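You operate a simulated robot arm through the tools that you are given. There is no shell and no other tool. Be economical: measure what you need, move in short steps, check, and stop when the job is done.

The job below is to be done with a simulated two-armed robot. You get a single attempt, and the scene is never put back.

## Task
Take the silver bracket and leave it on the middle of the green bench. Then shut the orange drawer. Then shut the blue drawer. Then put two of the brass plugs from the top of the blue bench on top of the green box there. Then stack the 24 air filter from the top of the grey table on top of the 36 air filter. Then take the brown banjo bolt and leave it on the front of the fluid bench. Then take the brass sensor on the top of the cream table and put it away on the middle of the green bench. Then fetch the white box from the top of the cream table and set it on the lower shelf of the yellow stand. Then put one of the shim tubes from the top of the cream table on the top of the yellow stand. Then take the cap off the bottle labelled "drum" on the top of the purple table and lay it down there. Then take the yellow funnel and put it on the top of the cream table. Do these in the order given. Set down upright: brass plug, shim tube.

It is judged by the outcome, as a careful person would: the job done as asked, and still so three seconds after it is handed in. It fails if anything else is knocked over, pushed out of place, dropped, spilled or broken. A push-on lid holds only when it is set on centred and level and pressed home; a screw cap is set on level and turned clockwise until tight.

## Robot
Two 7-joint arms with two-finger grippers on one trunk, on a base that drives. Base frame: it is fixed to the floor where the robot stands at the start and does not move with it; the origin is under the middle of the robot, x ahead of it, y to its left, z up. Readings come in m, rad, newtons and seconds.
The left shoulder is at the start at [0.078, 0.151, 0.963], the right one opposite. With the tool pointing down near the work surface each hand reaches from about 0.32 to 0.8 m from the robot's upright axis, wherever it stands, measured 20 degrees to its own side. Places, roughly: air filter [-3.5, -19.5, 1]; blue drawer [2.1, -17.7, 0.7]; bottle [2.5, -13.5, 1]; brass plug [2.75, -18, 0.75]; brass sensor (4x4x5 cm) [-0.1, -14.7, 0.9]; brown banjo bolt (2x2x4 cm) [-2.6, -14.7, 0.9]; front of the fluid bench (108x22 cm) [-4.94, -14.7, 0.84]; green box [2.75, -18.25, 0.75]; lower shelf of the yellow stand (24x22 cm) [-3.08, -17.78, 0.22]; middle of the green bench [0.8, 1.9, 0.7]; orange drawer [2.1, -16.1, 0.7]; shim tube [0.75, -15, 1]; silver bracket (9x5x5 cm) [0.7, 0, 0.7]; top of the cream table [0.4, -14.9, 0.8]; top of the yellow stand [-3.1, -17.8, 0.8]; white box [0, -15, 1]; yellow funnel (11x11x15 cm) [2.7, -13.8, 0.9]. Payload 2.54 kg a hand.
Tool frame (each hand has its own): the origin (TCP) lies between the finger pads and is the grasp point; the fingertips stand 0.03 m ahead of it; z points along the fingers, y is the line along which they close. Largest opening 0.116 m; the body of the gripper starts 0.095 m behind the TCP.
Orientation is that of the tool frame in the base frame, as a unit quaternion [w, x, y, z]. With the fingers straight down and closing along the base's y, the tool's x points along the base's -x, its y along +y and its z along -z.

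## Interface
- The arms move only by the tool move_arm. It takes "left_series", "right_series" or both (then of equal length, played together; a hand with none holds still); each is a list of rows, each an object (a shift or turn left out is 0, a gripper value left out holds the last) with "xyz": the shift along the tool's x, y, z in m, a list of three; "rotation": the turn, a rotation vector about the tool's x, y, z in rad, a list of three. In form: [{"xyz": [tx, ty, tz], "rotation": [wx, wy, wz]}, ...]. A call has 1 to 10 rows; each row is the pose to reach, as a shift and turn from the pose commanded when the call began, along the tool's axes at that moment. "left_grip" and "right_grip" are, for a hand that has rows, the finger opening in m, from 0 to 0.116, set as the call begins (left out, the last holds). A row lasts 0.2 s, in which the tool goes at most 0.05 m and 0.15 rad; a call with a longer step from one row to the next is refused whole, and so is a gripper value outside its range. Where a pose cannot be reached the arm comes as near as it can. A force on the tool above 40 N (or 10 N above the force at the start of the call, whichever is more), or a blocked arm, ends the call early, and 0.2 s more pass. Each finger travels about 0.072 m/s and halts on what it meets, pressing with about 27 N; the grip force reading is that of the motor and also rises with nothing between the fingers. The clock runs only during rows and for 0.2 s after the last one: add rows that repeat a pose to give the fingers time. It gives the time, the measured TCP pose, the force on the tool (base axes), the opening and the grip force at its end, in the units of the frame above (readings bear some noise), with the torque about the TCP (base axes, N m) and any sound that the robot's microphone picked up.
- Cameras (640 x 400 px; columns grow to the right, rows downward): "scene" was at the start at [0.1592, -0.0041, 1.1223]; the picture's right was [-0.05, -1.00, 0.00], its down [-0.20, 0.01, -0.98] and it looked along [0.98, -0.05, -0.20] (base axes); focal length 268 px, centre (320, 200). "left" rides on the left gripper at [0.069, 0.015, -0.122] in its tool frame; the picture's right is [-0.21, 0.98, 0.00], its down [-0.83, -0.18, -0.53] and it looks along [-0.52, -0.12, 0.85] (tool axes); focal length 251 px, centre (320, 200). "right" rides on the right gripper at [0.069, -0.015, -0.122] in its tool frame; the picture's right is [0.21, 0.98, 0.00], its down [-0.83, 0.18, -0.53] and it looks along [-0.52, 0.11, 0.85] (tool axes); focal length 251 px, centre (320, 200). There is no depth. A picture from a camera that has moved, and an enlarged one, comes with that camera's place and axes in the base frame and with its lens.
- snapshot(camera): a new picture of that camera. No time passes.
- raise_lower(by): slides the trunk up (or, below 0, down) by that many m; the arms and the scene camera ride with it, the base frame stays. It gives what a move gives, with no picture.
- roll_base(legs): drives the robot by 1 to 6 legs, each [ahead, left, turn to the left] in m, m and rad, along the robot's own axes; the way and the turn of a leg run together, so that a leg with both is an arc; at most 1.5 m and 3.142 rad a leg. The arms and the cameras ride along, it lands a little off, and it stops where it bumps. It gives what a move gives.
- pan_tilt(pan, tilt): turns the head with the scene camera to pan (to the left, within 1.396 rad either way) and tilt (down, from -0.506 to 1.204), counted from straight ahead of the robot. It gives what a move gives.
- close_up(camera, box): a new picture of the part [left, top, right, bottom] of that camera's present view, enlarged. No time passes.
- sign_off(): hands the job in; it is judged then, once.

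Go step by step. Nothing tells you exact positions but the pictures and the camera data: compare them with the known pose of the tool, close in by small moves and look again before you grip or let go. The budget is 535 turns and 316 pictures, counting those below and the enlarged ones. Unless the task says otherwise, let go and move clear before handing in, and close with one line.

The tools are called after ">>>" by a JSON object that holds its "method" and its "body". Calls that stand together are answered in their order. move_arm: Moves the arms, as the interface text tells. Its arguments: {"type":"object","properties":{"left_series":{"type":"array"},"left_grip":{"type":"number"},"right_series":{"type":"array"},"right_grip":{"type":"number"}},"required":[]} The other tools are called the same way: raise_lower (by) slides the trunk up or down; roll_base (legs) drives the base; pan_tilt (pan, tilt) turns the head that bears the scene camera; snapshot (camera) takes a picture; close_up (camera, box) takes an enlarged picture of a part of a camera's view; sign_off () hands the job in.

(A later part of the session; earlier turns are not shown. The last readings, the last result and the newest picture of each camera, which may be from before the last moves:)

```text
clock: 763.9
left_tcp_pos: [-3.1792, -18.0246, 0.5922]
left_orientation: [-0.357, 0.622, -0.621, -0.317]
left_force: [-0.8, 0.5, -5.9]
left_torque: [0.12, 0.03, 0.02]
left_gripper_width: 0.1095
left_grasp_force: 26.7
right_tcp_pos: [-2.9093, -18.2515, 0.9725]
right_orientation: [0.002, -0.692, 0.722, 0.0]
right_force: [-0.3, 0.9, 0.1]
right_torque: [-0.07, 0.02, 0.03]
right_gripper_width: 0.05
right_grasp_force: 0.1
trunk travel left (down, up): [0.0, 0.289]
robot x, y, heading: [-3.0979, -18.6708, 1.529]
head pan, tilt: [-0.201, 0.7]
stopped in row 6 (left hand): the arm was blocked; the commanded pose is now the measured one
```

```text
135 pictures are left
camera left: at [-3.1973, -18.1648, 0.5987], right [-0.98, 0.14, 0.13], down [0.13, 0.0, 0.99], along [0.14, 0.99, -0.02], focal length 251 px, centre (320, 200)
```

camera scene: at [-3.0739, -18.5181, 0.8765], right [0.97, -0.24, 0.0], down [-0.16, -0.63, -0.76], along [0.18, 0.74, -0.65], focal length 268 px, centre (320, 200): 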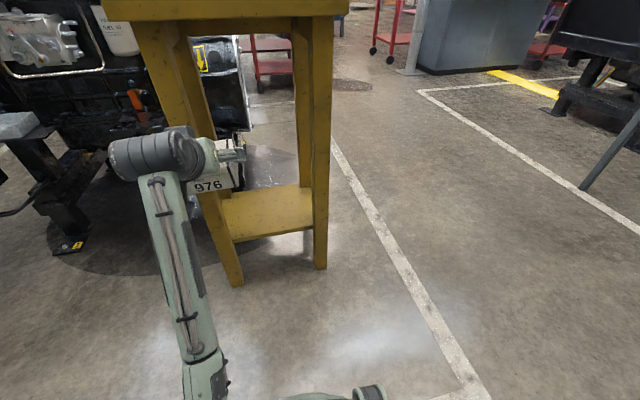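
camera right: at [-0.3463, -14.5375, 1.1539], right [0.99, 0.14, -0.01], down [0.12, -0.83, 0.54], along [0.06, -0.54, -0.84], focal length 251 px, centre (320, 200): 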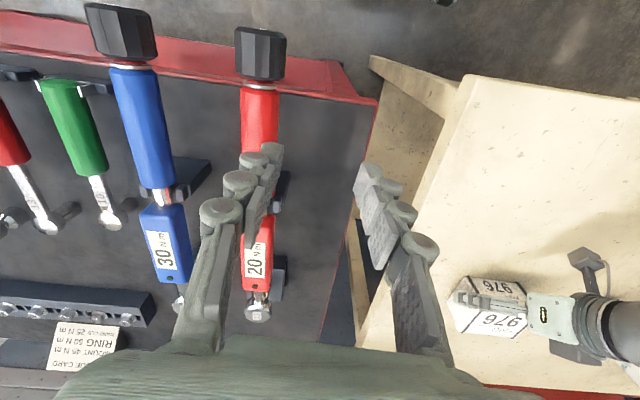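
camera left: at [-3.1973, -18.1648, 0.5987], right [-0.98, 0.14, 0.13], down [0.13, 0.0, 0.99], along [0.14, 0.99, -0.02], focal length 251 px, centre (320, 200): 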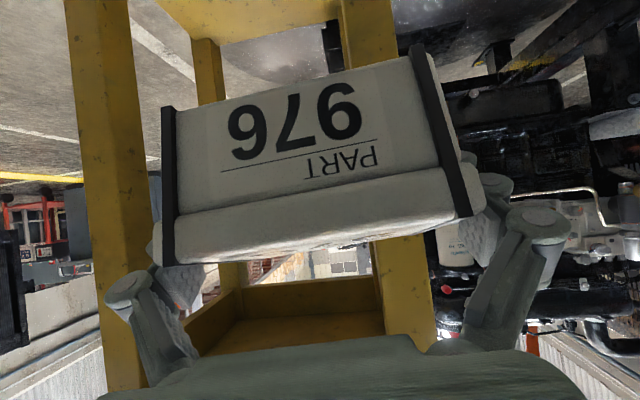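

The arm was blocked (elbow against its own base, being too close), and the box pitched a bit. I'll back the base off 20 cm, re-level the hand and work with a straighter arm.

>>> {"method": "roll_base", "body": {"legs": [[-0.2, 0, 0]]}}

>>> {"method": "move_arm", "body": {"left_series": [{"xyz": [-0.02, 0, 0.035], "rotation": [-0.038, 0.094, 0.005]}, {"xyz": [-0.042, 0, 0.065], "rotation": [-0.076, 0.188, 0.01]}, {"xyz": [-0.063, 0, 0.097], "rotation": [-0.076, 0.188, 0.01]}, {"xyz": [-0.084, 0, 0.13], "rotation": [-0.076, 0.188, 0.01]}]}}

>>> {"method": "snapshot", "body": {"camera": "scene"}}

```text
clock: 765.5
left_tcp_pos: [-3.1886, -18.2234, 0.5941]
left_orientation: [-0.359, 0.622, -0.619, -0.318]
left_force: [-0.4, 0.1, -5.3]
left_torque: [0.08, 0.04, 0.02]
left_gripper_width: 0.1094
left_grasp_force: 26.4
right_tcp_pos: [-2.9191, -18.4513, 0.9723]
right_orientation: [0.002, -0.694, 0.72, 0.0]
right_force: [-0.2, 0.3, -0.5]
right_torque: [0.0, 0.03, 0.0]
right_gripper_width: 0.0498
right_grasp_force: 0.0
trunk travel left (down, up): [0.0, 0.289]
robot x, y, heading: [-3.1028, -18.8652, 1.534]
head pan, tilt: [-0.201, 0.7]
```

```text
clock: 766.5
left_tcp_pos: [-3.1854, -18.0683, 0.5935]
left_orientation: [-0.274, 0.66, -0.64, -0.283]
left_force: [-0.3, 1.2, -5.1]
left_torque: [0.06, 0.02, -0.03]
left_gripper_width: 0.1095
left_grasp_force: 26.8
right_tcp_pos: [-2.9185, -18.4516, 0.9723]
right_orientation: [0.003, -0.694, 0.72, 0.0]
right_force: [0.3, 0.2, -0.5]
right_torque: [0.03, -0.01, 0.0]
right_gripper_width: 0.0499
right_grasp_force: 0.1
trunk travel left (down, up): [0.0, 0.289]
robot x, y, heading: [-3.1066, -18.8689, 1.53]
head pan, tilt: [-0.201, 0.7]
```

```text
134 pictures are left
camera scene: at [-3.0826, -18.717, 0.8766], right [0.97, -0.24, 0.0], down [-0.15, -0.63, -0.76], along [0.18, 0.74, -0.64], focal length 268 px, centre (320, 200)
```

scene: 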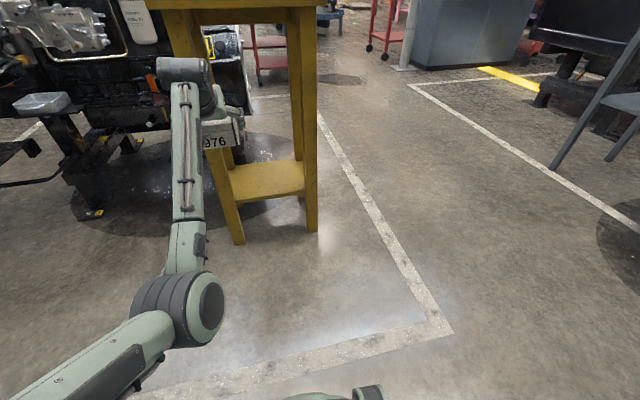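

Level again with a straighter arm. Lower to just above shelf height and centre on x≈−3.07.

>>> {"method": "move_arm", "body": {"left_series": [{"xyz": [0.031, -0.0164, 0.0296]}, {"xyz": [0.062, -0.0328, 0.0591]}, {"xyz": [0.093, -0.0493, 0.0887]}, {"xyz": [0.124, -0.0657, 0.1183]}, {"xyz": [0.155, -0.082, 0.1479]}, {"xyz": [0.186, -0.0986, 0.1774]}, {"xyz": [0.217, -0.115, 0.207]}, {"xyz": [0.217, -0.115, 0.207]}]}}

>>> {"method": "snapshot", "body": {"camera": "scene"}}

>>> {"method": "snapshot", "body": {"camera": "left"}}

```text
clock: 768.3
left_tcp_pos: [-3.0713, -18.0629, 0.2917]
left_orientation: [-0.274, 0.659, -0.64, -0.284]
left_force: [-0.9, 0.1, -4.9]
left_torque: [0.14, 0.0, 0.03]
left_gripper_width: 0.1096
left_grasp_force: 27.5
right_tcp_pos: [-2.9184, -18.4515, 0.9718]
right_orientation: [0.002, -0.694, 0.72, 0.0]
right_force: [-1.1, -0.3, -0.6]
right_torque: [-0.02, -0.01, -0.02]
right_gripper_width: 0.0502
right_grasp_force: 0.0
trunk travel left (down, up): [0.0, 0.289]
robot x, y, heading: [-3.1052, -18.8682, 1.533]
head pan, tilt: [-0.201, 0.7]
```

```text
133 pictures are left
camera scene: at [-3.0826, -18.7169, 0.8766], right [0.97, -0.24, 0.0], down [-0.15, -0.63, -0.76], along [0.18, 0.74, -0.64], focal length 268 px, centre (320, 200)
```

scene: 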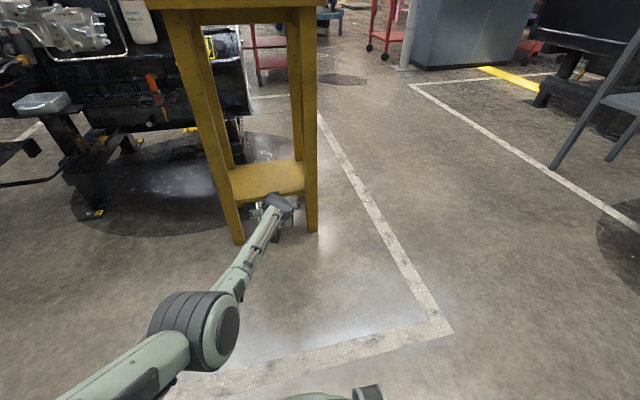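

```text
132 pictures are left
camera left: at [-3.0817, -18.2008, 0.3257], right [-0.98, 0.12, 0.16], down [0.18, 0.19, 0.97], along [0.08, 0.98, -0.2], focal length 251 px, centre (320, 200)
```

left: 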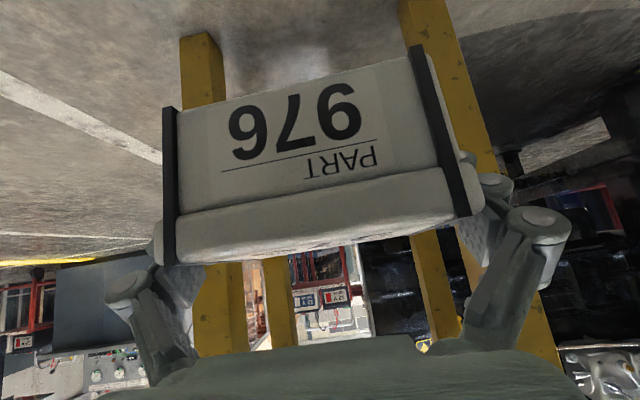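

Gap between the south legs is x −3.204…−2.958. I'll insert by driving ahead slowly, shifting 2 cm left.

>>> {"method": "roll_base", "body": {"legs": [[0.14, 0.018, 0]]}}

>>> {"method": "snapshot", "body": {"camera": "left"}}

>>> {"method": "close_up", "body": {"camera": "scene", "box": [160, 80, 360, 300]}}

```text
clock: 769.7
left_tcp_pos: [-3.0842, -17.9227, 0.292]
left_orientation: [-0.274, 0.66, -0.64, -0.283]
left_force: [0.8, -0.3, -4.4]
left_torque: [0.11, 0.02, 0.02]
left_gripper_width: 0.1095
left_grasp_force: 27.3
right_tcp_pos: [-2.9318, -18.309, 0.9725]
right_orientation: [0.003, -0.695, 0.719, 0.0]
right_force: [-0.8, -1.0, -0.9]
right_torque: [0.02, -0.01, 0.03]
right_gripper_width: 0.0501
right_grasp_force: 0.1
trunk travel left (down, up): [0.0, 0.289]
robot x, y, heading: [-3.1142, -18.7261, 1.535]
head pan, tilt: [-0.201, 0.7]
```

```text
131 pictures are left
camera left: at [-3.0959, -18.0594, 0.3259], right [-0.98, 0.12, 0.16], down [0.18, 0.19, 0.97], along [0.08, 0.98, -0.21], focal length 251 px, centre (320, 200)
```

left: 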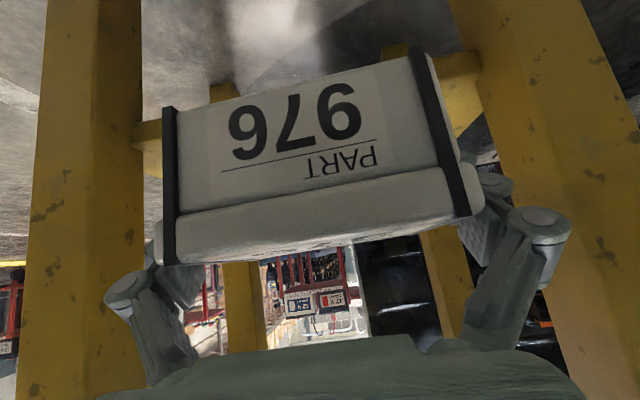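

```text
1.82 times, centred on (260, 190) of scene
camera zoom: at [-3.0958, -18.5754, 0.8766], right [0.97, -0.24, 0.0], down [-0.15, -0.63, -0.76], along [0.18, 0.74, -0.64], focal length 488 px, centre (429, 218)
```

zoom: 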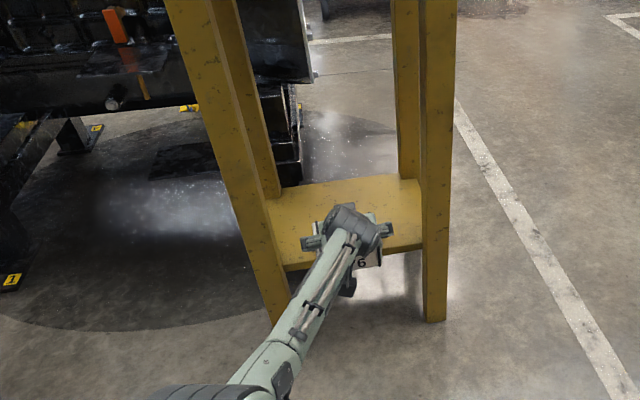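

>>> {"method": "close_up", "body": {"camera": "left", "box": [100, 20, 300, 200]}}

>>> {"method": "close_up", "body": {"camera": "scene", "box": [240, 150, 360, 260]}}

```text
2.22 times, centred on (200, 110) of left
camera zoom: at [-3.0959, -18.0594, 0.3259], right [-0.98, 0.12, 0.16], down [0.18, 0.19, 0.97], along [0.08, 0.98, -0.21], focal length 559 px, centre (587, 400)
```

zoom: 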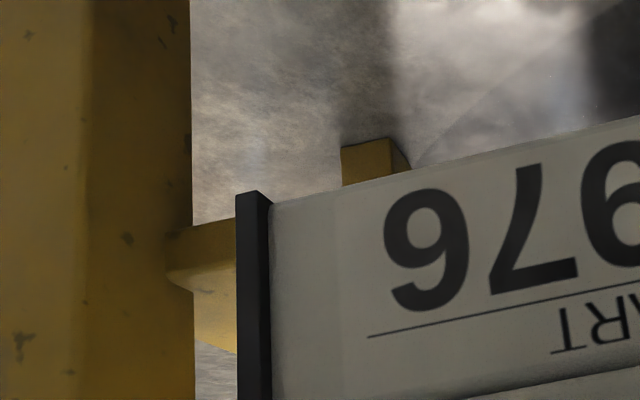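

```text
3.64 times, centred on (300, 205) of scene
camera zoom: at [-3.0958, -18.5754, 0.8766], right [0.97, -0.24, 0.0], down [-0.15, -0.63, -0.76], along [0.18, 0.74, -0.64], focal length 976 px, centre (393, 182)
```

zoom: 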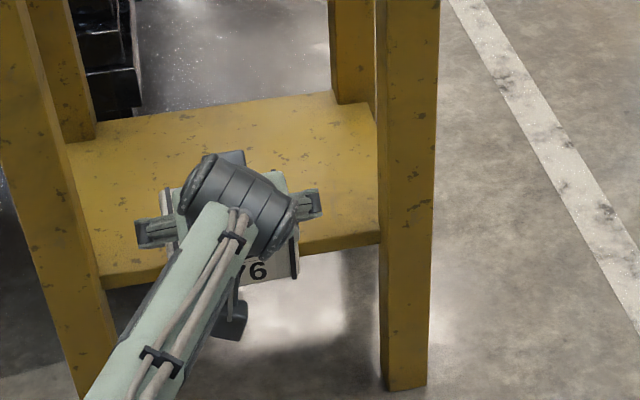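

The shelf top is at z≈0.235; the box bottom is ~2 cm above it. Drive the rest of the way in.

>>> {"method": "roll_base", "body": {"legs": [[0.125, 0.0, 0]]}}

>>> {"method": "close_up", "body": {"camera": "scene", "box": [220, 140, 380, 280]}}

>>> {"method": "snapshot", "body": {"camera": "left"}}

```text
clock: 770.9
left_tcp_pos: [-3.0798, -17.7948, 0.2916]
left_orientation: [-0.275, 0.659, -0.639, -0.284]
left_force: [-0.3, 0.5, -4.7]
left_torque: [0.08, -0.01, -0.03]
left_gripper_width: 0.1093
left_grasp_force: 26.8
right_tcp_pos: [-2.9277, -18.1831, 0.9719]
right_orientation: [0.003, -0.693, 0.72, 0.0]
right_force: [-1.6, 0.1, 0.5]
right_torque: [0.0, 0.03, -0.04]
right_gripper_width: 0.05
right_grasp_force: 0.1
trunk travel left (down, up): [0.0, 0.289]
robot x, y, heading: [-3.1143, -18.6023, 1.533]
head pan, tilt: [-0.201, 0.7]
```

```text
2.86 times, centred on (300, 210) of scene
camera zoom: at [-3.0909, -18.4491, 0.8766], right [0.97, -0.24, 0.0], down [-0.15, -0.63, -0.76], along [0.18, 0.74, -0.64], focal length 767 px, centre (377, 171)
```

zoom: 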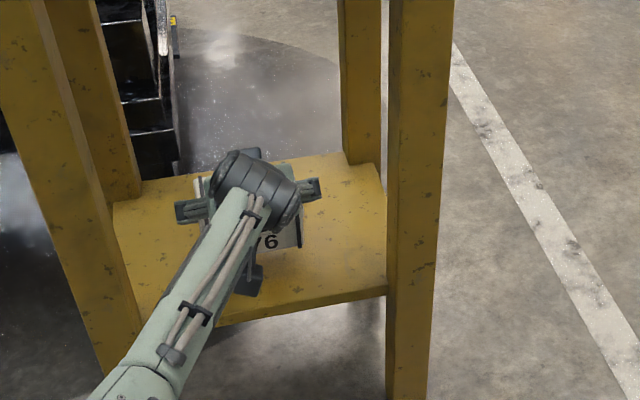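

```text
126 pictures are left
camera left: at [-3.0907, -17.9332, 0.3257], right [-0.98, 0.12, 0.16], down [0.18, 0.19, 0.97], along [0.08, 0.97, -0.21], focal length 251 px, centre (320, 200)
```

left: 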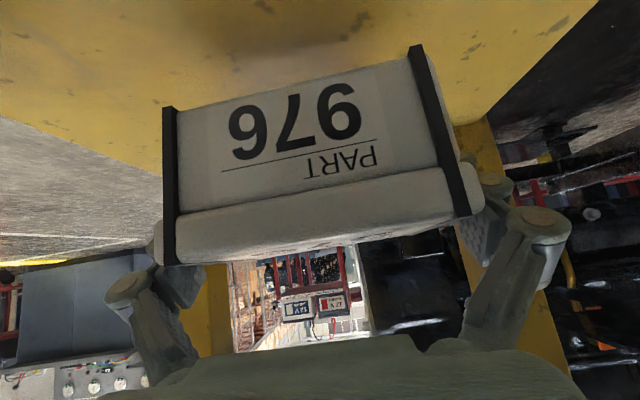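

>>> {"method": "move_arm", "body": {"left_series": [{"xyz": [0.0072, 0, 0.0069]}, {"xyz": [0.0109, 0, 0.0104]}, {"xyz": [0.0145, 0, 0.0138]}]}}

>>> {"method": "snapshot", "body": {"camera": "left"}}

```text
clock: 771.7
left_tcp_pos: [-3.0792, -17.7957, 0.2714]
left_orientation: [-0.273, 0.66, -0.64, -0.284]
left_force: [-0.4, 0.0, -4.1]
left_torque: [0.06, 0.03, 0.0]
left_gripper_width: 0.1093
left_grasp_force: 27.2
right_tcp_pos: [-2.927, -18.1822, 0.9721]
right_orientation: [0.002, -0.694, 0.72, -0.001]
right_force: [-0.3, 1.0, 0.0]
right_torque: [0.01, 0.01, -0.01]
right_gripper_width: 0.05
right_grasp_force: 0.0
trunk travel left (down, up): [0.0, 0.289]
robot x, y, heading: [-3.1096, -18.6054, 1.531]
head pan, tilt: [-0.201, 0.7]
```

```text
125 pictures are left
camera left: at [-3.0903, -17.9329, 0.3055], right [-0.98, 0.12, 0.16], down [0.18, 0.19, 0.97], along [0.08, 0.97, -0.21], focal length 251 px, centre (320, 200)
```

left: 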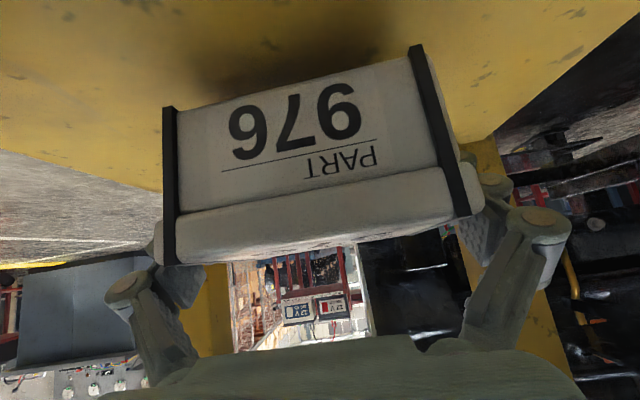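

>>> {"method": "move_arm", "body": {"left_series": [{"xyz": [0.0029, 0, 0.0028]}, {"xyz": [0.0058, 0, 0.0055]}, {"xyz": [0.0087, 0, 0.0083]}, {"xyz": [0.0109, 0, 0.0104]}]}}

```text
clock: 772.7
left_tcp_pos: [-3.0803, -17.7967, 0.2596]
left_orientation: [-0.274, 0.66, -0.64, -0.284]
left_force: [-0.1, 0.6, -4.8]
left_torque: [0.08, 0.01, -0.01]
left_gripper_width: 0.1093
left_grasp_force: 27.4
left hand out of reach, approached as far as the arm can: row 4
right_tcp_pos: [-2.9278, -18.1818, 0.9731]
right_orientation: [0.003, -0.694, 0.72, 0.0]
right_force: [-0.8, -0.1, -0.1]
right_torque: [0.01, 0.01, 0.02]
right_gripper_width: 0.0498
right_grasp_force: 0.2
trunk travel left (down, up): [0.0, 0.289]
robot x, y, heading: [-3.1131, -18.6005, 1.531]
head pan, tilt: [-0.201, 0.7]
```

Reach limit; I'll pull the hand in 6 cm and drive the base ahead 6 cm, then continue down.

>>> {"method": "move_arm", "body": {"left_series": [{"xyz": [0.0207, 0, -0.0217]}, {"xyz": [0.0414, 0, -0.0434]}]}}

>>> {"method": "roll_base", "body": {"legs": [[0.06, 0, 0]]}}

>>> {"method": "move_arm", "body": {"left_series": [{"xyz": [0.0036, 0, 0.0035]}, {"xyz": [0.0072, 0, 0.0069]}, {"xyz": [0.0109, 0, 0.0104]}, {"xyz": [0.0145, 0, 0.0138]}]}}

>>> {"method": "snapshot", "body": {"camera": "left"}}

```text
clock: 773.3
left_tcp_pos: [-3.0782, -17.858, 0.2583]
left_orientation: [-0.273, 0.66, -0.64, -0.283]
left_force: [-0.3, 0.8, -4.0]
left_torque: [-0.02, -0.01, -0.01]
left_gripper_width: 0.1093
left_grasp_force: 27.1
right_tcp_pos: [-2.9274, -18.1822, 0.9716]
right_orientation: [0.002, -0.695, 0.719, 0.0]
right_force: [-0.3, -0.3, 0.2]
right_torque: [-0.01, 0.03, 0.0]
right_gripper_width: 0.0503
right_grasp_force: 0.2
trunk travel left (down, up): [0.0, 0.289]
robot x, y, heading: [-3.113, -18.5999, 1.531]
head pan, tilt: [-0.201, 0.7]
```

```text
clock: 774.3
left_tcp_pos: [-3.0755, -17.7972, 0.2566]
left_orientation: [-0.273, 0.66, -0.639, -0.283]
left_force: [-0.2, -0.3, -5.0]
left_torque: [0.07, 0.01, -0.04]
left_gripper_width: 0.1097
left_grasp_force: 26.7
right_tcp_pos: [-2.9256, -18.1242, 0.9718]
right_orientation: [0.002, -0.694, 0.72, 0.0]
right_force: [-0.3, -0.3, -0.9]
right_torque: [0.02, -0.02, -0.01]
right_gripper_width: 0.0498
right_grasp_force: 0.1
trunk travel left (down, up): [0.0, 0.289]
robot x, y, heading: [-3.1097, -18.5448, 1.533]
head pan, tilt: [-0.201, 0.7]
```

```text
clock: 775.3
left_tcp_pos: [-3.0753, -17.7941, 0.2434]
left_orientation: [-0.278, 0.658, -0.639, -0.286]
left_force: [-0.3, 2.1, 16.1]
left_torque: [0.15, 0.06, 0.05]
left_gripper_width: 0.1101
left_grasp_force: 27.0
right_tcp_pos: [-2.9249, -18.1253, 0.9735]
right_orientation: [0.003, -0.695, 0.719, 0.001]
right_force: [1.3, 0.4, -1.3]
right_torque: [0.0, 0.02, 0.02]
right_gripper_width: 0.0502
right_grasp_force: 0.0
trunk travel left (down, up): [0.0, 0.289]
robot x, y, heading: [-3.1088, -18.542, 1.536]
head pan, tilt: [-0.201, 0.7]
```

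```text
124 pictures are left
camera left: at [-3.0859, -17.9325, 0.2763], right [-0.98, 0.12, 0.16], down [0.18, 0.18, 0.97], along [0.09, 0.98, -0.19], focal length 251 px, centre (320, 200)
```

left: 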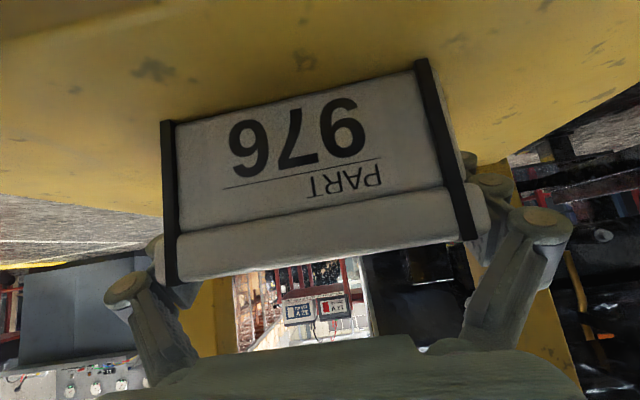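

The box rests on the shelf. Ease the pressure, open fully and withdraw straight back.

>>> {"method": "move_arm", "body": {"left_series": [{"xyz": [-0.0036, 0, -0.0035]}, {"xyz": [-0.0036, 0, -0.0035]}]}}

>>> {"method": "move_arm", "body": {"left_grip": 0.116, "left_series": [{"xyz": [0, 0, 0]}, {"xyz": [0, 0, 0]}, {"xyz": [0, 0, 0]}]}}

>>> {"method": "snapshot", "body": {"camera": "left"}}

```text
clock: 775.9
left_tcp_pos: [-3.0755, -17.7969, 0.245]
left_orientation: [-0.274, 0.66, -0.639, -0.284]
left_force: [0.7, 4.9, 9.6]
left_torque: [0.51, -0.2, 0.1]
left_gripper_width: 0.1096
left_grasp_force: 27.1
right_tcp_pos: [-2.9245, -18.1241, 0.9727]
right_orientation: [0.003, -0.694, 0.72, 0.0]
right_force: [0.6, -0.3, -0.9]
right_torque: [-0.01, 0.03, -0.02]
right_gripper_width: 0.05
right_grasp_force: 0.0
trunk travel left (down, up): [0.0, 0.289]
robot x, y, heading: [-3.111, -18.5425, 1.536]
head pan, tilt: [-0.201, 0.7]
```

```text
clock: 776.7
left_tcp_pos: [-3.0754, -17.7982, 0.2416]
left_orientation: [-0.273, 0.66, -0.641, -0.282]
left_force: [-0.9, 0.3, -0.2]
left_torque: [-0.03, 0.0, 0.03]
left_gripper_width: 0.1161
left_grasp_force: 0.0
right_tcp_pos: [-2.9252, -18.1243, 0.9724]
right_orientation: [0.002, -0.694, 0.72, 0.0]
right_force: [-0.9, -0.8, 0.6]
right_torque: [-0.01, -0.01, 0.01]
right_gripper_width: 0.0498
right_grasp_force: 0.0
trunk travel left (down, up): [0.0, 0.289]
robot x, y, heading: [-3.1068, -18.5405, 1.533]
head pan, tilt: [-0.201, 0.7]
```

```text
123 pictures are left
camera left: at [-3.0859, -17.9358, 0.2762], right [-0.98, 0.12, 0.16], down [0.18, 0.19, 0.97], along [0.08, 0.97, -0.21], focal length 251 px, centre (320, 200)
```

left: 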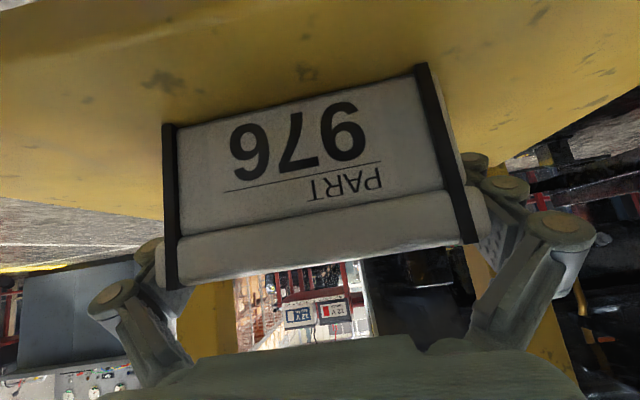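

>>> {"method": "move_arm", "body": {"left_series": [{"xyz": [0.0138, 0, -0.0145]}, {"xyz": [0.0276, 0, -0.029]}, {"xyz": [0.0552, 0, -0.058]}, {"xyz": [0.083, 0, -0.087]}]}}

>>> {"method": "snapshot", "body": {"camera": "left"}}

```text
clock: 777.7
left_tcp_pos: [-3.0756, -17.8245, 0.3409]
left_orientation: [-0.322, 0.627, -0.621, -0.344]
left_force: [0.5, -0.8, -0.1]
left_torque: [-0.02, -0.02, -0.03]
left_gripper_width: 0.1158
left_grasp_force: 0.1
right_tcp_pos: [-2.9251, -18.1236, 0.972]
right_orientation: [0.002, -0.694, 0.72, 0.001]
right_force: [0.5, -0.1, 0.2]
right_torque: [0.01, 0.0, -0.03]
right_gripper_width: 0.0499
right_grasp_force: 0.0
trunk travel left (down, up): [0.0, 0.289]
robot x, y, heading: [-3.1082, -18.5452, 1.53]
head pan, tilt: [-0.201, 0.7]
stopped in row 4 (left hand): the arm was blocked; the commanded pose is now the measured one
```

```text
122 pictures are left
camera left: at [-3.0863, -17.9642, 0.3502], right [-0.97, 0.1, 0.2], down [0.21, 0.02, 0.98], along [0.09, 1.0, -0.04], focal length 251 px, centre (320, 200)
```

left: 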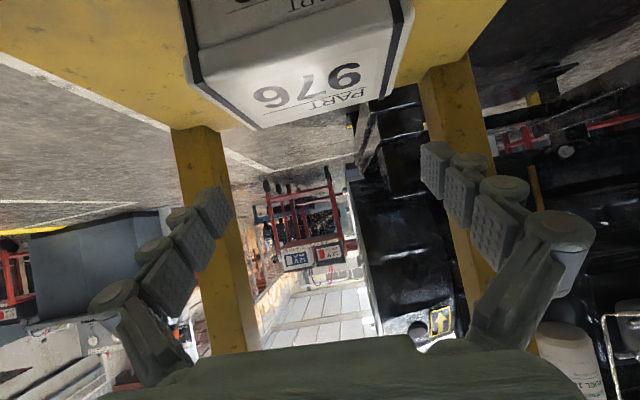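

The hand rose clear of the box instead (arm hitting its own limit). I'll back the base straight out and check the box.

>>> {"method": "roll_base", "body": {"legs": [[-0.35, 0, 0]]}}

>>> {"method": "snapshot", "body": {"camera": "scene"}}

>>> {"method": "snapshot", "body": {"camera": "left"}}

```text
clock: 780.0
left_tcp_pos: [-3.0895, -18.1603, 0.3573]
left_orientation: [-0.332, 0.629, -0.609, -0.351]
left_force: [-0.9, 0.0, 0.2]
left_torque: [-0.01, -0.04, -0.01]
left_gripper_width: 0.1158
left_grasp_force: 0.1
right_tcp_pos: [-2.9409, -18.4641, 0.9718]
right_orientation: [0.003, -0.699, 0.716, -0.001]
right_force: [0.4, 1.1, -0.2]
right_torque: [0.01, 0.01, 0.03]
right_gripper_width: 0.0499
right_grasp_force: 0.1
trunk travel left (down, up): [0.0, 0.289]
robot x, y, heading: [-3.1173, -18.8798, 1.545]
head pan, tilt: [-0.201, 0.7]
```

```text
121 pictures are left
camera scene: at [-3.1015, -18.7323, 0.8768], right [0.97, -0.23, 0.0], down [-0.15, -0.63, -0.76], along [0.17, 0.75, -0.64], focal length 268 px, centre (320, 200)
```

scene: 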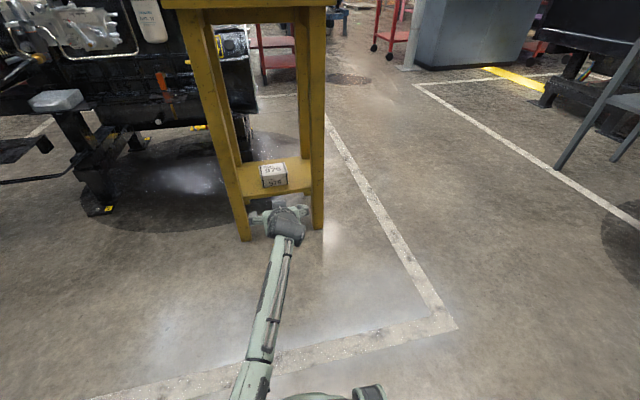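

```text
120 pictures are left
camera left: at [-3.0997, -18.3008, 0.3643], right [-0.98, 0.08, 0.19], down [0.19, 0.0, 0.98], along [0.08, 1.0, -0.01], focal length 251 px, centre (320, 200)
```

left: 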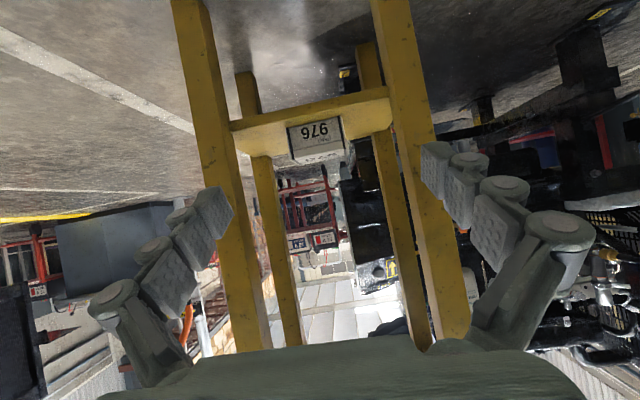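

The white box stands on the lower shelf. Next the shim tube. Raise the trunk and bring the left hand back to the straight-down carrying pose.

>>> {"method": "raise_lower", "body": {"by": 0.25}}

>>> {"method": "move_arm", "body": {"left_series": [{"xyz": [-0.03, 0, -0.0367], "rotation": [0, 0.1, 0]}, {"xyz": [-0.06, 0, -0.0734], "rotation": [0, 0.2, 0]}, {"xyz": [-0.09, 0, -0.11], "rotation": [0, 0.3, 0]}, {"xyz": [-0.12, 0, -0.1468], "rotation": [0, 0.4, 0]}, {"xyz": [-0.15, 0, -0.1835], "rotation": [0, 0.5, 0]}, {"xyz": [-0.18, 0, -0.22], "rotation": [0, 0.6, 0]}, {"xyz": [-0.21, 0, -0.257], "rotation": [0, 0.7, 0]}, {"xyz": [-0.24, 0, -0.2936], "rotation": [0, 0.8, 0]}, {"xyz": [-0.27, 0, -0.33], "rotation": [0, 0.9, 0]}, {"xyz": [-0.3, 0, -0.367], "rotation": [0, 1.005, 0]}]}}

>>> {"method": "pan_tilt", "body": {"pan": -0.2, "tilt": 0.6}}

>>> {"method": "snapshot", "body": {"camera": "scene"}}

```text
clock: 782.6
left_tcp_pos: [-3.0881, -18.1581, 0.6119]
left_orientation: [-0.336, 0.627, -0.608, -0.351]
left_force: [0.9, -0.3, -0.8]
left_torque: [0.01, -0.01, 0.03]
left_gripper_width: 0.1161
left_grasp_force: 0.1
right_tcp_pos: [-2.9411, -18.4637, 1.2231]
right_orientation: [0.003, -0.699, 0.715, -0.001]
right_force: [0.0, 0.2, 0.1]
right_torque: [0.04, 0.03, -0.01]
right_gripper_width: 0.0503
right_grasp_force: 0.0
trunk travel left (down, up): [-0.25, 0.039]
robot x, y, heading: [-3.1226, -18.8807, 1.543]
head pan, tilt: [-0.201, 0.7]
```

```text
clock: 784.8
left_tcp_pos: [-3.0401, -18.2439, 1.0679]
left_orientation: [-0.002, 0.72, -0.693, -0.013]
left_force: [0.5, -2.6, 0.1]
left_torque: [0.17, 0.06, -0.01]
left_gripper_width: 0.1161
left_grasp_force: 0.0
left hand out of reach, approached as far as the arm can: row 6, 7, 8, 9, 10
right_tcp_pos: [-2.9394, -18.4684, 1.2248]
right_orientation: [0.004, -0.698, 0.716, 0.003]
right_force: [0.7, -2.6, 1.1]
right_torque: [0.21, -0.04, 0.0]
right_gripper_width: 0.05
right_grasp_force: 0.1
trunk travel left (down, up): [-0.25, 0.039]
robot x, y, heading: [-3.1232, -18.881, 1.545]
head pan, tilt: [-0.201, 0.7]
```

```text
clock: 785.4
left_tcp_pos: [-3.042, -18.2406, 1.063]
left_orientation: [0.0, 0.72, -0.694, -0.012]
left_force: [0.4, -0.4, 0.7]
left_torque: [-0.02, -0.04, -0.02]
left_gripper_width: 0.1158
left_grasp_force: 0.0
right_tcp_pos: [-2.9413, -18.4647, 1.2221]
right_orientation: [0.003, -0.699, 0.716, 0.0]
right_force: [0.4, 0.4, 0.4]
right_torque: [0.02, 0.02, 0.0]
right_gripper_width: 0.05
right_grasp_force: 0.1
trunk travel left (down, up): [-0.25, 0.039]
robot x, y, heading: [-3.1227, -18.8849, 1.546]
head pan, tilt: [-0.201, 0.6]
```

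```text
119 pictures are left
camera scene: at [-3.1007, -18.7289, 1.1353], right [0.97, -0.23, 0.0], down [-0.13, -0.55, -0.82], along [0.19, 0.8, -0.57], focal length 268 px, centre (320, 200)
```

scene: 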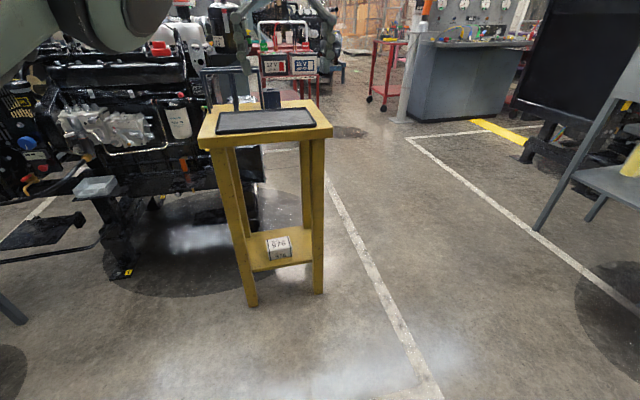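

I'll move the left hand back to its own side and drive to the cream table by the same lane.

>>> {"method": "move_arm", "body": {"left_series": [{"xyz": [0.02, 0.045, 0]}, {"xyz": [0.04, 0.09, 0]}, {"xyz": [0.06, 0.135, 0]}, {"xyz": [0.08, 0.175, 0]}, {"xyz": [0.1, 0.21, 0]}]}}

>>> {"method": "roll_base", "body": {"legs": [[0, -1.05, 0.025], [1.35, 0, 0], [1.35, -0.08, 0]]}}

>>> {"method": "pan_tilt", "body": {"pan": 0, "tilt": 0.4}}

>>> {"method": "snapshot", "body": {"camera": "scene"}}

```text
clock: 786.8
left_tcp_pos: [-3.2323, -18.2748, 1.1065]
left_orientation: [-0.029, 0.797, -0.598, 0.077]
left_force: [0.3, 0.1, 0.3]
left_torque: [-0.05, 0.01, 0.02]
left_gripper_width: 0.1158
left_grasp_force: 0.1
left hand out of reach, approached as far as the arm can: row 1, 2, 3, 4
right_tcp_pos: [-2.941, -18.4632, 1.2223]
right_orientation: [0.002, -0.698, 0.716, 0.0]
right_force: [0.8, 1.6, -0.2]
right_torque: [-0.06, 0.06, -0.03]
right_gripper_width: 0.0499
right_grasp_force: 0.0
trunk travel left (down, up): [-0.25, 0.039]
robot x, y, heading: [-3.1213, -18.8852, 1.543]
head pan, tilt: [-0.201, 0.6]
stopped in row 5 (left hand): the arm was blocked; the commanded pose is now the measured one
```

```text
clock: 810.0
left_tcp_pos: [-2.125, -15.5911, 1.107]
left_orientation: [-0.032, 0.807, -0.584, 0.076]
left_force: [-0.1, -0.3, -0.3]
left_torque: [-0.02, 0.01, 0.0]
left_gripper_width: 0.116
left_grasp_force: 0.0
right_tcp_pos: [-1.8271, -15.7708, 1.2231]
right_orientation: [-0.003, 0.709, -0.705, -0.001]
right_force: [-0.2, -0.7, 0.0]
right_torque: [0.03, 0.02, -0.01]
right_gripper_width: 0.0498
right_grasp_force: 0.1
trunk travel left (down, up): [-0.25, 0.039]
robot x, y, heading: [-1.9906, -16.1987, 1.577]
head pan, tilt: [-0.201, 0.6]
```

```text
clock: 810.7
left_tcp_pos: [-2.1246, -15.5915, 1.1078]
left_orientation: [-0.032, 0.807, -0.585, 0.076]
left_force: [0.6, -0.5, -0.3]
left_torque: [-0.02, 0.0, -0.01]
left_gripper_width: 0.1162
left_grasp_force: 0.1
right_tcp_pos: [-1.8263, -15.7695, 1.2235]
right_orientation: [-0.003, 0.71, -0.704, -0.001]
right_force: [0.5, -0.2, -0.4]
right_torque: [0.0, 0.0, 0.0]
right_gripper_width: 0.0499
right_grasp_force: 0.0
trunk travel left (down, up): [-0.25, 0.039]
robot x, y, heading: [-1.9948, -16.1961, 1.578]
head pan, tilt: [0.0, 0.4]
```

```text
118 pictures are left
camera scene: at [-1.9959, -16.0335, 1.1536], right [1.0, 0.0, 0.0], down [0.0, -0.39, -0.92], along [0.0, 0.92, -0.39], focal length 268 px, centre (320, 200)
```

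scene: 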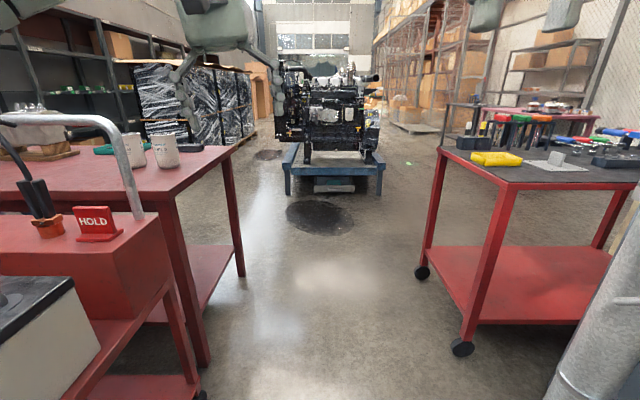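

>>> {"method": "roll_base", "body": {"legs": [[1.2, -0.05, 0], [1.15, 0, 0], [0, 0, -1.571], [1.4, 0, 0], [0.9, 0, 0]]}}

>>> {"method": "pan_tilt", "body": {"pan": -0.7, "tilt": 0.45}}

>>> {"method": "snapshot", "body": {"camera": "scene"}}

```text
clock: 837.1
left_tcp_pos: [0.9161, -13.636, 1.1073]
left_orientation: [-0.032, -0.16, 0.984, -0.076]
left_force: [1.2, -0.4, -0.1]
left_torque: [0.04, 0.0, -0.02]
left_gripper_width: 0.1159
left_grasp_force: 0.0
right_tcp_pos: [0.7401, -13.9344, 1.2223]
right_orientation: [0.002, -0.007, 1.0, -0.002]
right_force: [0.2, -0.3, 0.0]
right_torque: [0.0, 0.04, -0.01]
right_gripper_width: 0.0501
right_grasp_force: 0.0
trunk travel left (down, up): [-0.25, 0.039]
robot x, y, heading: [0.3148, -13.7713, 0.013]
head pan, tilt: [0.0, 0.4]
```

```text
clock: 838.2
left_tcp_pos: [0.9162, -13.6351, 1.1075]
left_orientation: [-0.031, -0.16, 0.984, -0.076]
left_force: [0.1, -0.2, 0.0]
left_torque: [0.01, 0.0, 0.0]
left_gripper_width: 0.116
left_grasp_force: 0.0
right_tcp_pos: [0.7396, -13.9344, 1.2233]
right_orientation: [0.003, -0.008, 1.0, -0.001]
right_force: [-0.4, 0.9, -0.1]
right_torque: [-0.01, 0.0, 0.05]
right_gripper_width: 0.0501
right_grasp_force: 0.1
trunk travel left (down, up): [-0.25, 0.039]
robot x, y, heading: [0.3156, -13.7699, 0.008]
head pan, tilt: [-0.7, 0.45]
```

```text
117 pictures are left
camera scene: at [0.4515, -13.828, 1.1489], right [-0.64, -0.77, 0.0], down [-0.34, 0.28, -0.9], along [0.7, -0.57, -0.44], focal length 268 px, centre (320, 200)
```

scene: 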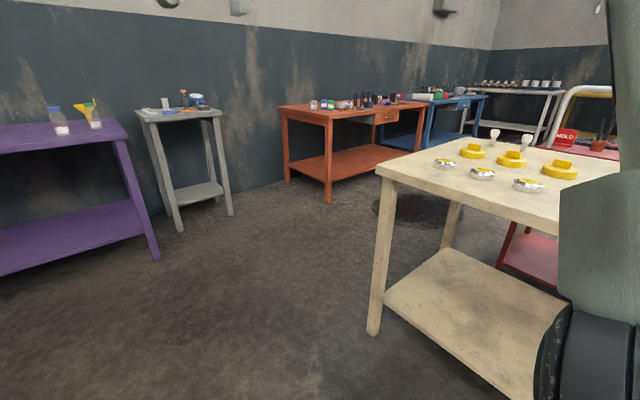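

>>> {"method": "roll_base", "body": {"legs": [[0.2, 0, 0], [0, 0, -1.579], [0.25, 0.05, 0]]}}

>>> {"method": "pan_tilt", "body": {"pan": 0.1, "tilt": 0.6}}

>>> {"method": "snapshot", "body": {"camera": "scene"}}

>>> {"method": "close_up", "body": {"camera": "scene", "box": [200, 60, 460, 220]}}

```text
clock: 845.2
left_tcp_pos: [0.6876, -14.6283, 1.1071]
left_orientation: [-0.077, 0.59, 0.803, -0.031]
left_force: [-0.5, -0.1, -0.3]
left_torque: [0.04, -0.01, -0.03]
left_gripper_width: 0.116
left_grasp_force: 0.0
right_tcp_pos: [0.3899, -14.4475, 1.2236]
right_orientation: [0.001, 0.708, 0.706, -0.003]
right_force: [-0.1, -0.3, 0.1]
right_torque: [0.02, -0.01, -0.02]
right_gripper_width: 0.0501
right_grasp_force: 0.2
trunk travel left (down, up): [-0.25, 0.039]
robot x, y, heading: [0.5606, -14.0241, -1.575]
head pan, tilt: [-0.7, 0.45]
```

```text
clock: 846.3
left_tcp_pos: [0.6864, -14.6285, 1.1074]
left_orientation: [-0.077, 0.589, 0.804, -0.032]
left_force: [-0.5, -0.3, 0.2]
left_torque: [0.01, 0.02, -0.03]
left_gripper_width: 0.1157
left_grasp_force: 0.1
right_tcp_pos: [0.3898, -14.4462, 1.2221]
right_orientation: [0.0, 0.709, 0.705, -0.004]
right_force: [0.0, -0.4, 1.0]
right_torque: [0.01, -0.02, 0.0]
right_gripper_width: 0.0502
right_grasp_force: 0.0
trunk travel left (down, up): [-0.25, 0.039]
robot x, y, heading: [0.5658, -14.0222, -1.573]
head pan, tilt: [0.099, 0.6]
```

```text
116 pictures are left
camera scene: at [0.5671, -14.1797, 1.1354], right [-1.0, -0.09, 0.0], down [-0.05, 0.56, -0.83], along [0.08, -0.82, -0.56], focal length 268 px, centre (320, 200)
```

scene: 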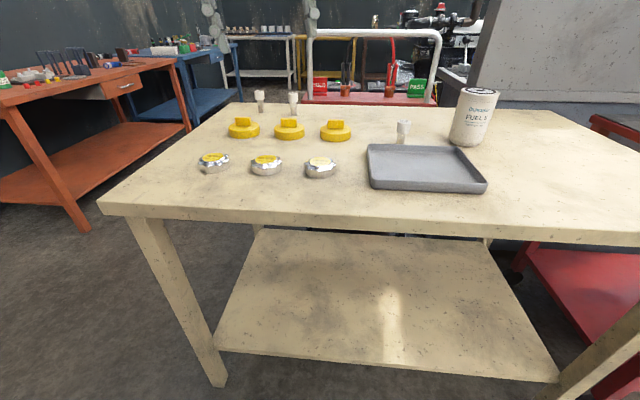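

```text
2.46 times, centred on (330, 140) of scene
camera zoom: at [0.5671, -14.1797, 1.1354], right [-1.0, -0.09, 0.0], down [-0.05, 0.56, -0.83], along [0.08, -0.82, -0.56], focal length 661 px, centre (295, 348)
```

zoom: 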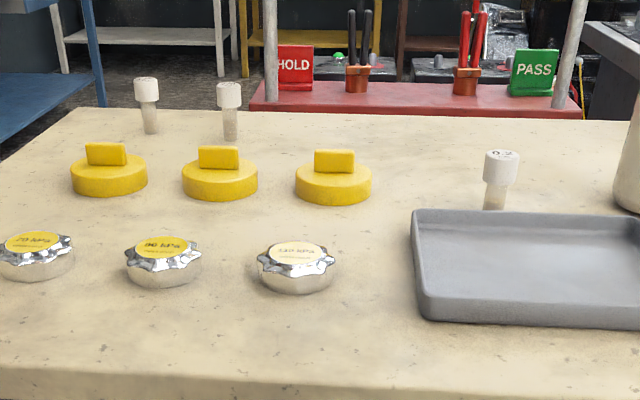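

The shim tubes are the small capped tubes; the nearest stands at ≈[0.408,−14.908] behind the grey tray. I'll move closer and bring the right hand over it.

>>> {"method": "roll_base", "body": {"legs": [[0.13, 0, 0]]}}

>>> {"method": "move_arm", "body": {"right_grip": 0.07, "right_series": [{"xyz": [-0.03, 0.003, 0.03]}, {"xyz": [-0.06, 0.006, 0.06]}, {"xyz": [-0.09, 0.01, 0.09]}, {"xyz": [-0.125, 0.015, 0.12]}, {"xyz": [-0.16, 0.018, 0.14]}, {"xyz": [-0.2, 0.018, 0.16]}, {"xyz": [-0.24, 0.018, 0.18]}, {"xyz": [-0.28, 0.018, 0.2]}, {"xyz": [-0.31, 0.018, 0.22]}, {"xyz": [-0.33, 0.018, 0.24]}]}}

>>> {"method": "snapshot", "body": {"camera": "right"}}

>>> {"method": "snapshot", "body": {"camera": "scene"}}

```text
clock: 847.6
left_tcp_pos: [0.6852, -14.7567, 1.1072]
left_orientation: [-0.077, 0.59, 0.803, -0.031]
left_force: [0.2, -1.2, 0.2]
left_torque: [0.05, -0.01, -0.02]
left_gripper_width: 0.1161
left_grasp_force: 0.1
right_tcp_pos: [0.3882, -14.5749, 1.2225]
right_orientation: [0.0, 0.708, 0.706, -0.003]
right_force: [0.6, -0.6, 0.9]
right_torque: [0.05, 0.01, 0.04]
right_gripper_width: 0.0497
right_grasp_force: 0.0
trunk travel left (down, up): [-0.25, 0.039]
robot x, y, heading: [0.5581, -14.1549, -1.582]
head pan, tilt: [0.099, 0.6]
```

```text
clock: 849.8
left_tcp_pos: [0.6844, -14.7564, 1.1071]
left_orientation: [-0.076, 0.59, 0.803, -0.03]
left_force: [-0.1, 0.1, -1.1]
left_torque: [0.04, -0.04, -0.04]
left_gripper_width: 0.1158
left_grasp_force: 0.1
right_tcp_pos: [0.4022, -14.8841, 0.9743]
right_orientation: [0.0, 0.708, 0.706, -0.002]
right_force: [0.7, -0.6, -0.4]
right_torque: [0.05, -0.03, 0.02]
right_gripper_width: 0.0699
right_grasp_force: 0.1
right hand out of reach, approached as far as the arm can: row 9, 10
trunk travel left (down, up): [-0.25, 0.039]
robot x, y, heading: [0.56, -14.1544, -1.58]
head pan, tilt: [0.099, 0.6]
```

```text
114 pictures are left
camera right: at [0.3866, -14.8134, 1.0965], right [0.98, 0.21, 0.0], down [0.18, -0.82, 0.54], along [0.11, -0.53, -0.84], focal length 251 px, centre (320, 200)
```

right: 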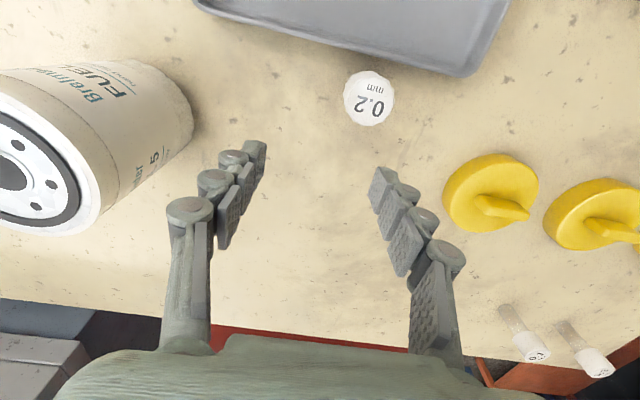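

```text
113 pictures are left
camera scene: at [0.5654, -14.3085, 1.1352], right [-1.0, -0.09, 0.0], down [-0.05, 0.56, -0.82], along [0.08, -0.82, -0.57], focal length 268 px, centre (320, 200)
```

scene: 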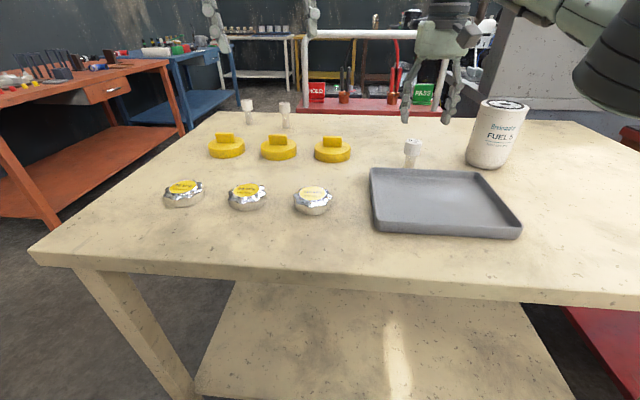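

Tube cap is at ≈[0.427,−14.842], top z≈0.91. Shift over it, then descend.

>>> {"method": "move_arm", "body": {"right_series": [{"xyz": [0.021, 0.012, 0]}, {"xyz": [0.042, 0.025, 0]}, {"xyz": [0.042, 0.025, 0.02]}, {"xyz": [0.042, 0.025, 0.02]}]}}

>>> {"method": "snapshot", "body": {"camera": "right"}}

```text
clock: 850.8
left_tcp_pos: [0.6853, -14.7559, 1.1082]
left_orientation: [-0.076, 0.589, 0.804, -0.032]
left_force: [0.1, -0.4, -0.9]
left_torque: [-0.04, 0.03, -0.01]
left_gripper_width: 0.1159
left_grasp_force: 0.0
right_tcp_pos: [0.4274, -14.8403, 0.9546]
right_orientation: [0.001, 0.708, 0.706, -0.003]
right_force: [-1.3, -0.1, -0.2]
right_torque: [-0.03, 0.01, 0.0]
right_gripper_width: 0.0699
right_grasp_force: 0.1
trunk travel left (down, up): [-0.25, 0.039]
robot x, y, heading: [0.5608, -14.152, -1.576]
head pan, tilt: [0.099, 0.6]
```

```text
112 pictures are left
camera right: at [0.4128, -14.7696, 1.0773], right [0.98, 0.21, 0.0], down [0.18, -0.82, 0.54], along [0.11, -0.53, -0.84], focal length 251 px, centre (320, 200)
```

right: 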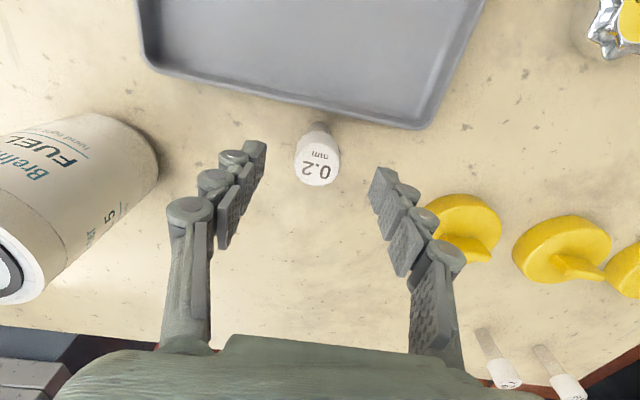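

>>> {"method": "move_arm", "body": {"right_series": [{"xyz": [-0.006, -0.001, 0.03]}, {"xyz": [-0.006, -0.001, 0.064]}, {"xyz": [-0.006, -0.001, 0.064]}]}}

>>> {"method": "move_arm", "body": {"right_grip": 0.0, "right_series": [{"xyz": [0, 0, 0]}, {"xyz": [0, 0, 0]}, {"xyz": [0, 0, 0]}, {"xyz": [0, 0, 0]}]}}

>>> {"method": "snapshot", "body": {"camera": "right"}}

```text
clock: 851.6
left_tcp_pos: [0.6862, -14.7556, 1.1086]
left_orientation: [-0.077, 0.589, 0.804, -0.032]
left_force: [-0.2, 0.0, 0.4]
left_torque: [0.0, 0.02, -0.03]
left_gripper_width: 0.1159
left_grasp_force: 0.1
right_tcp_pos: [0.4256, -14.847, 0.8896]
right_orientation: [0.001, 0.709, 0.706, -0.003]
right_force: [0.2, 0.4, 0.2]
right_torque: [0.01, 0.01, 0.03]
right_gripper_width: 0.0699
right_grasp_force: 0.1
trunk travel left (down, up): [-0.25, 0.039]
robot x, y, heading: [0.5649, -14.1541, -1.574]
head pan, tilt: [0.099, 0.6]
```

```text
clock: 852.6
left_tcp_pos: [0.685, -14.7562, 1.1065]
left_orientation: [-0.076, 0.59, 0.803, -0.031]
left_force: [-0.9, -0.3, 0.0]
left_torque: [0.01, 0.03, 0.0]
left_gripper_width: 0.1161
left_grasp_force: 0.2
right_tcp_pos: [0.4252, -14.8466, 0.8901]
right_orientation: [0.001, 0.708, 0.706, -0.004]
right_force: [0.6, 0.3, -0.8]
right_torque: [0.01, 0.0, -0.01]
right_gripper_width: 0.0289
right_grasp_force: 26.7
trunk travel left (down, up): [-0.25, 0.039]
robot x, y, heading: [0.5627, -14.1529, -1.58]
head pan, tilt: [0.099, 0.6]
```

```text
111 pictures are left
camera right: at [0.4112, -14.7761, 1.013], right [0.98, 0.21, 0.0], down [0.18, -0.82, 0.54], along [0.11, -0.53, -0.84], focal length 251 px, centre (320, 200)
```

right: 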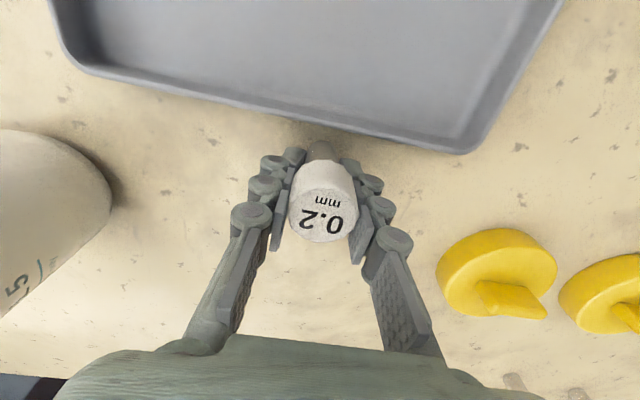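

Gripped by its cap. Lift, retract, and drive back to the yellow stand.

>>> {"method": "move_arm", "body": {"right_series": [{"xyz": [0, 0, -0.02]}, {"xyz": [0, 0, -0.06]}, {"xyz": [0, 0, -0.1]}, {"xyz": [0.03, 0, -0.13]}, {"xyz": [0.07, 0, -0.155]}, {"xyz": [0.11, 0, -0.18]}, {"xyz": [0.15, 0, -0.2]}, {"xyz": [0.19, 0, -0.22]}, {"xyz": [0.23, 0, -0.24]}, {"xyz": [0.27, 0, -0.25]}]}}

>>> {"method": "snapshot", "body": {"camera": "right"}}

>>> {"method": "roll_base", "body": {"legs": [[-0.25, 0, 0], [0, 0, -1.567], [1.4, 0, 0], [1.1, 0, 0]]}}

```text
clock: 854.8
left_tcp_pos: [0.6852, -14.7565, 1.1079]
left_orientation: [-0.076, 0.59, 0.803, -0.032]
left_force: [0.1, -0.5, 0.0]
left_torque: [0.0, 0.0, 0.01]
left_gripper_width: 0.1161
left_grasp_force: 0.0
right_tcp_pos: [0.4283, -14.5726, 1.1386]
right_orientation: [0.0, 0.709, 0.705, -0.003]
right_force: [0.1, 0.1, -0.7]
right_torque: [-0.01, -0.01, -0.02]
right_gripper_width: 0.0288
right_grasp_force: 26.9
trunk travel left (down, up): [-0.25, 0.039]
robot x, y, heading: [0.5578, -14.1496, -1.579]
head pan, tilt: [0.099, 0.6]
```

```text
110 pictures are left
camera right: at [0.4141, -14.5025, 1.2615], right [0.98, 0.21, -0.01], down [0.18, -0.82, 0.54], along [0.11, -0.53, -0.84], focal length 251 px, centre (320, 200)
```

right: 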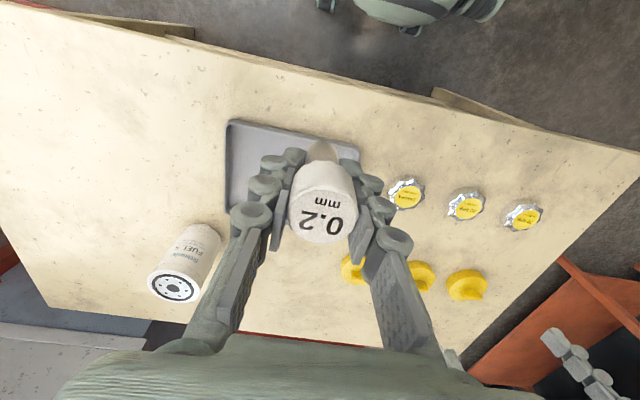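

```text
clock: 872.4
left_tcp_pos: [-2.5455, -13.9713, 1.1082]
left_orientation: [-0.076, 0.985, 0.149, 0.032]
left_force: [0.4, -0.4, -0.5]
left_torque: [-0.03, -0.04, -0.01]
left_gripper_width: 0.1159
left_grasp_force: 0.1
right_tcp_pos: [-2.3616, -13.7156, 1.139]
right_orientation: [-0.002, 1.0, -0.005, -0.002]
right_force: [-0.8, 0.4, -0.7]
right_torque: [0.04, 0.01, -0.03]
right_gripper_width: 0.0288
right_grasp_force: 27.1
trunk travel left (down, up): [-0.25, 0.039]
robot x, y, heading: [-1.9415, -13.8496, 3.128]
head pan, tilt: [0.099, 0.6]
```

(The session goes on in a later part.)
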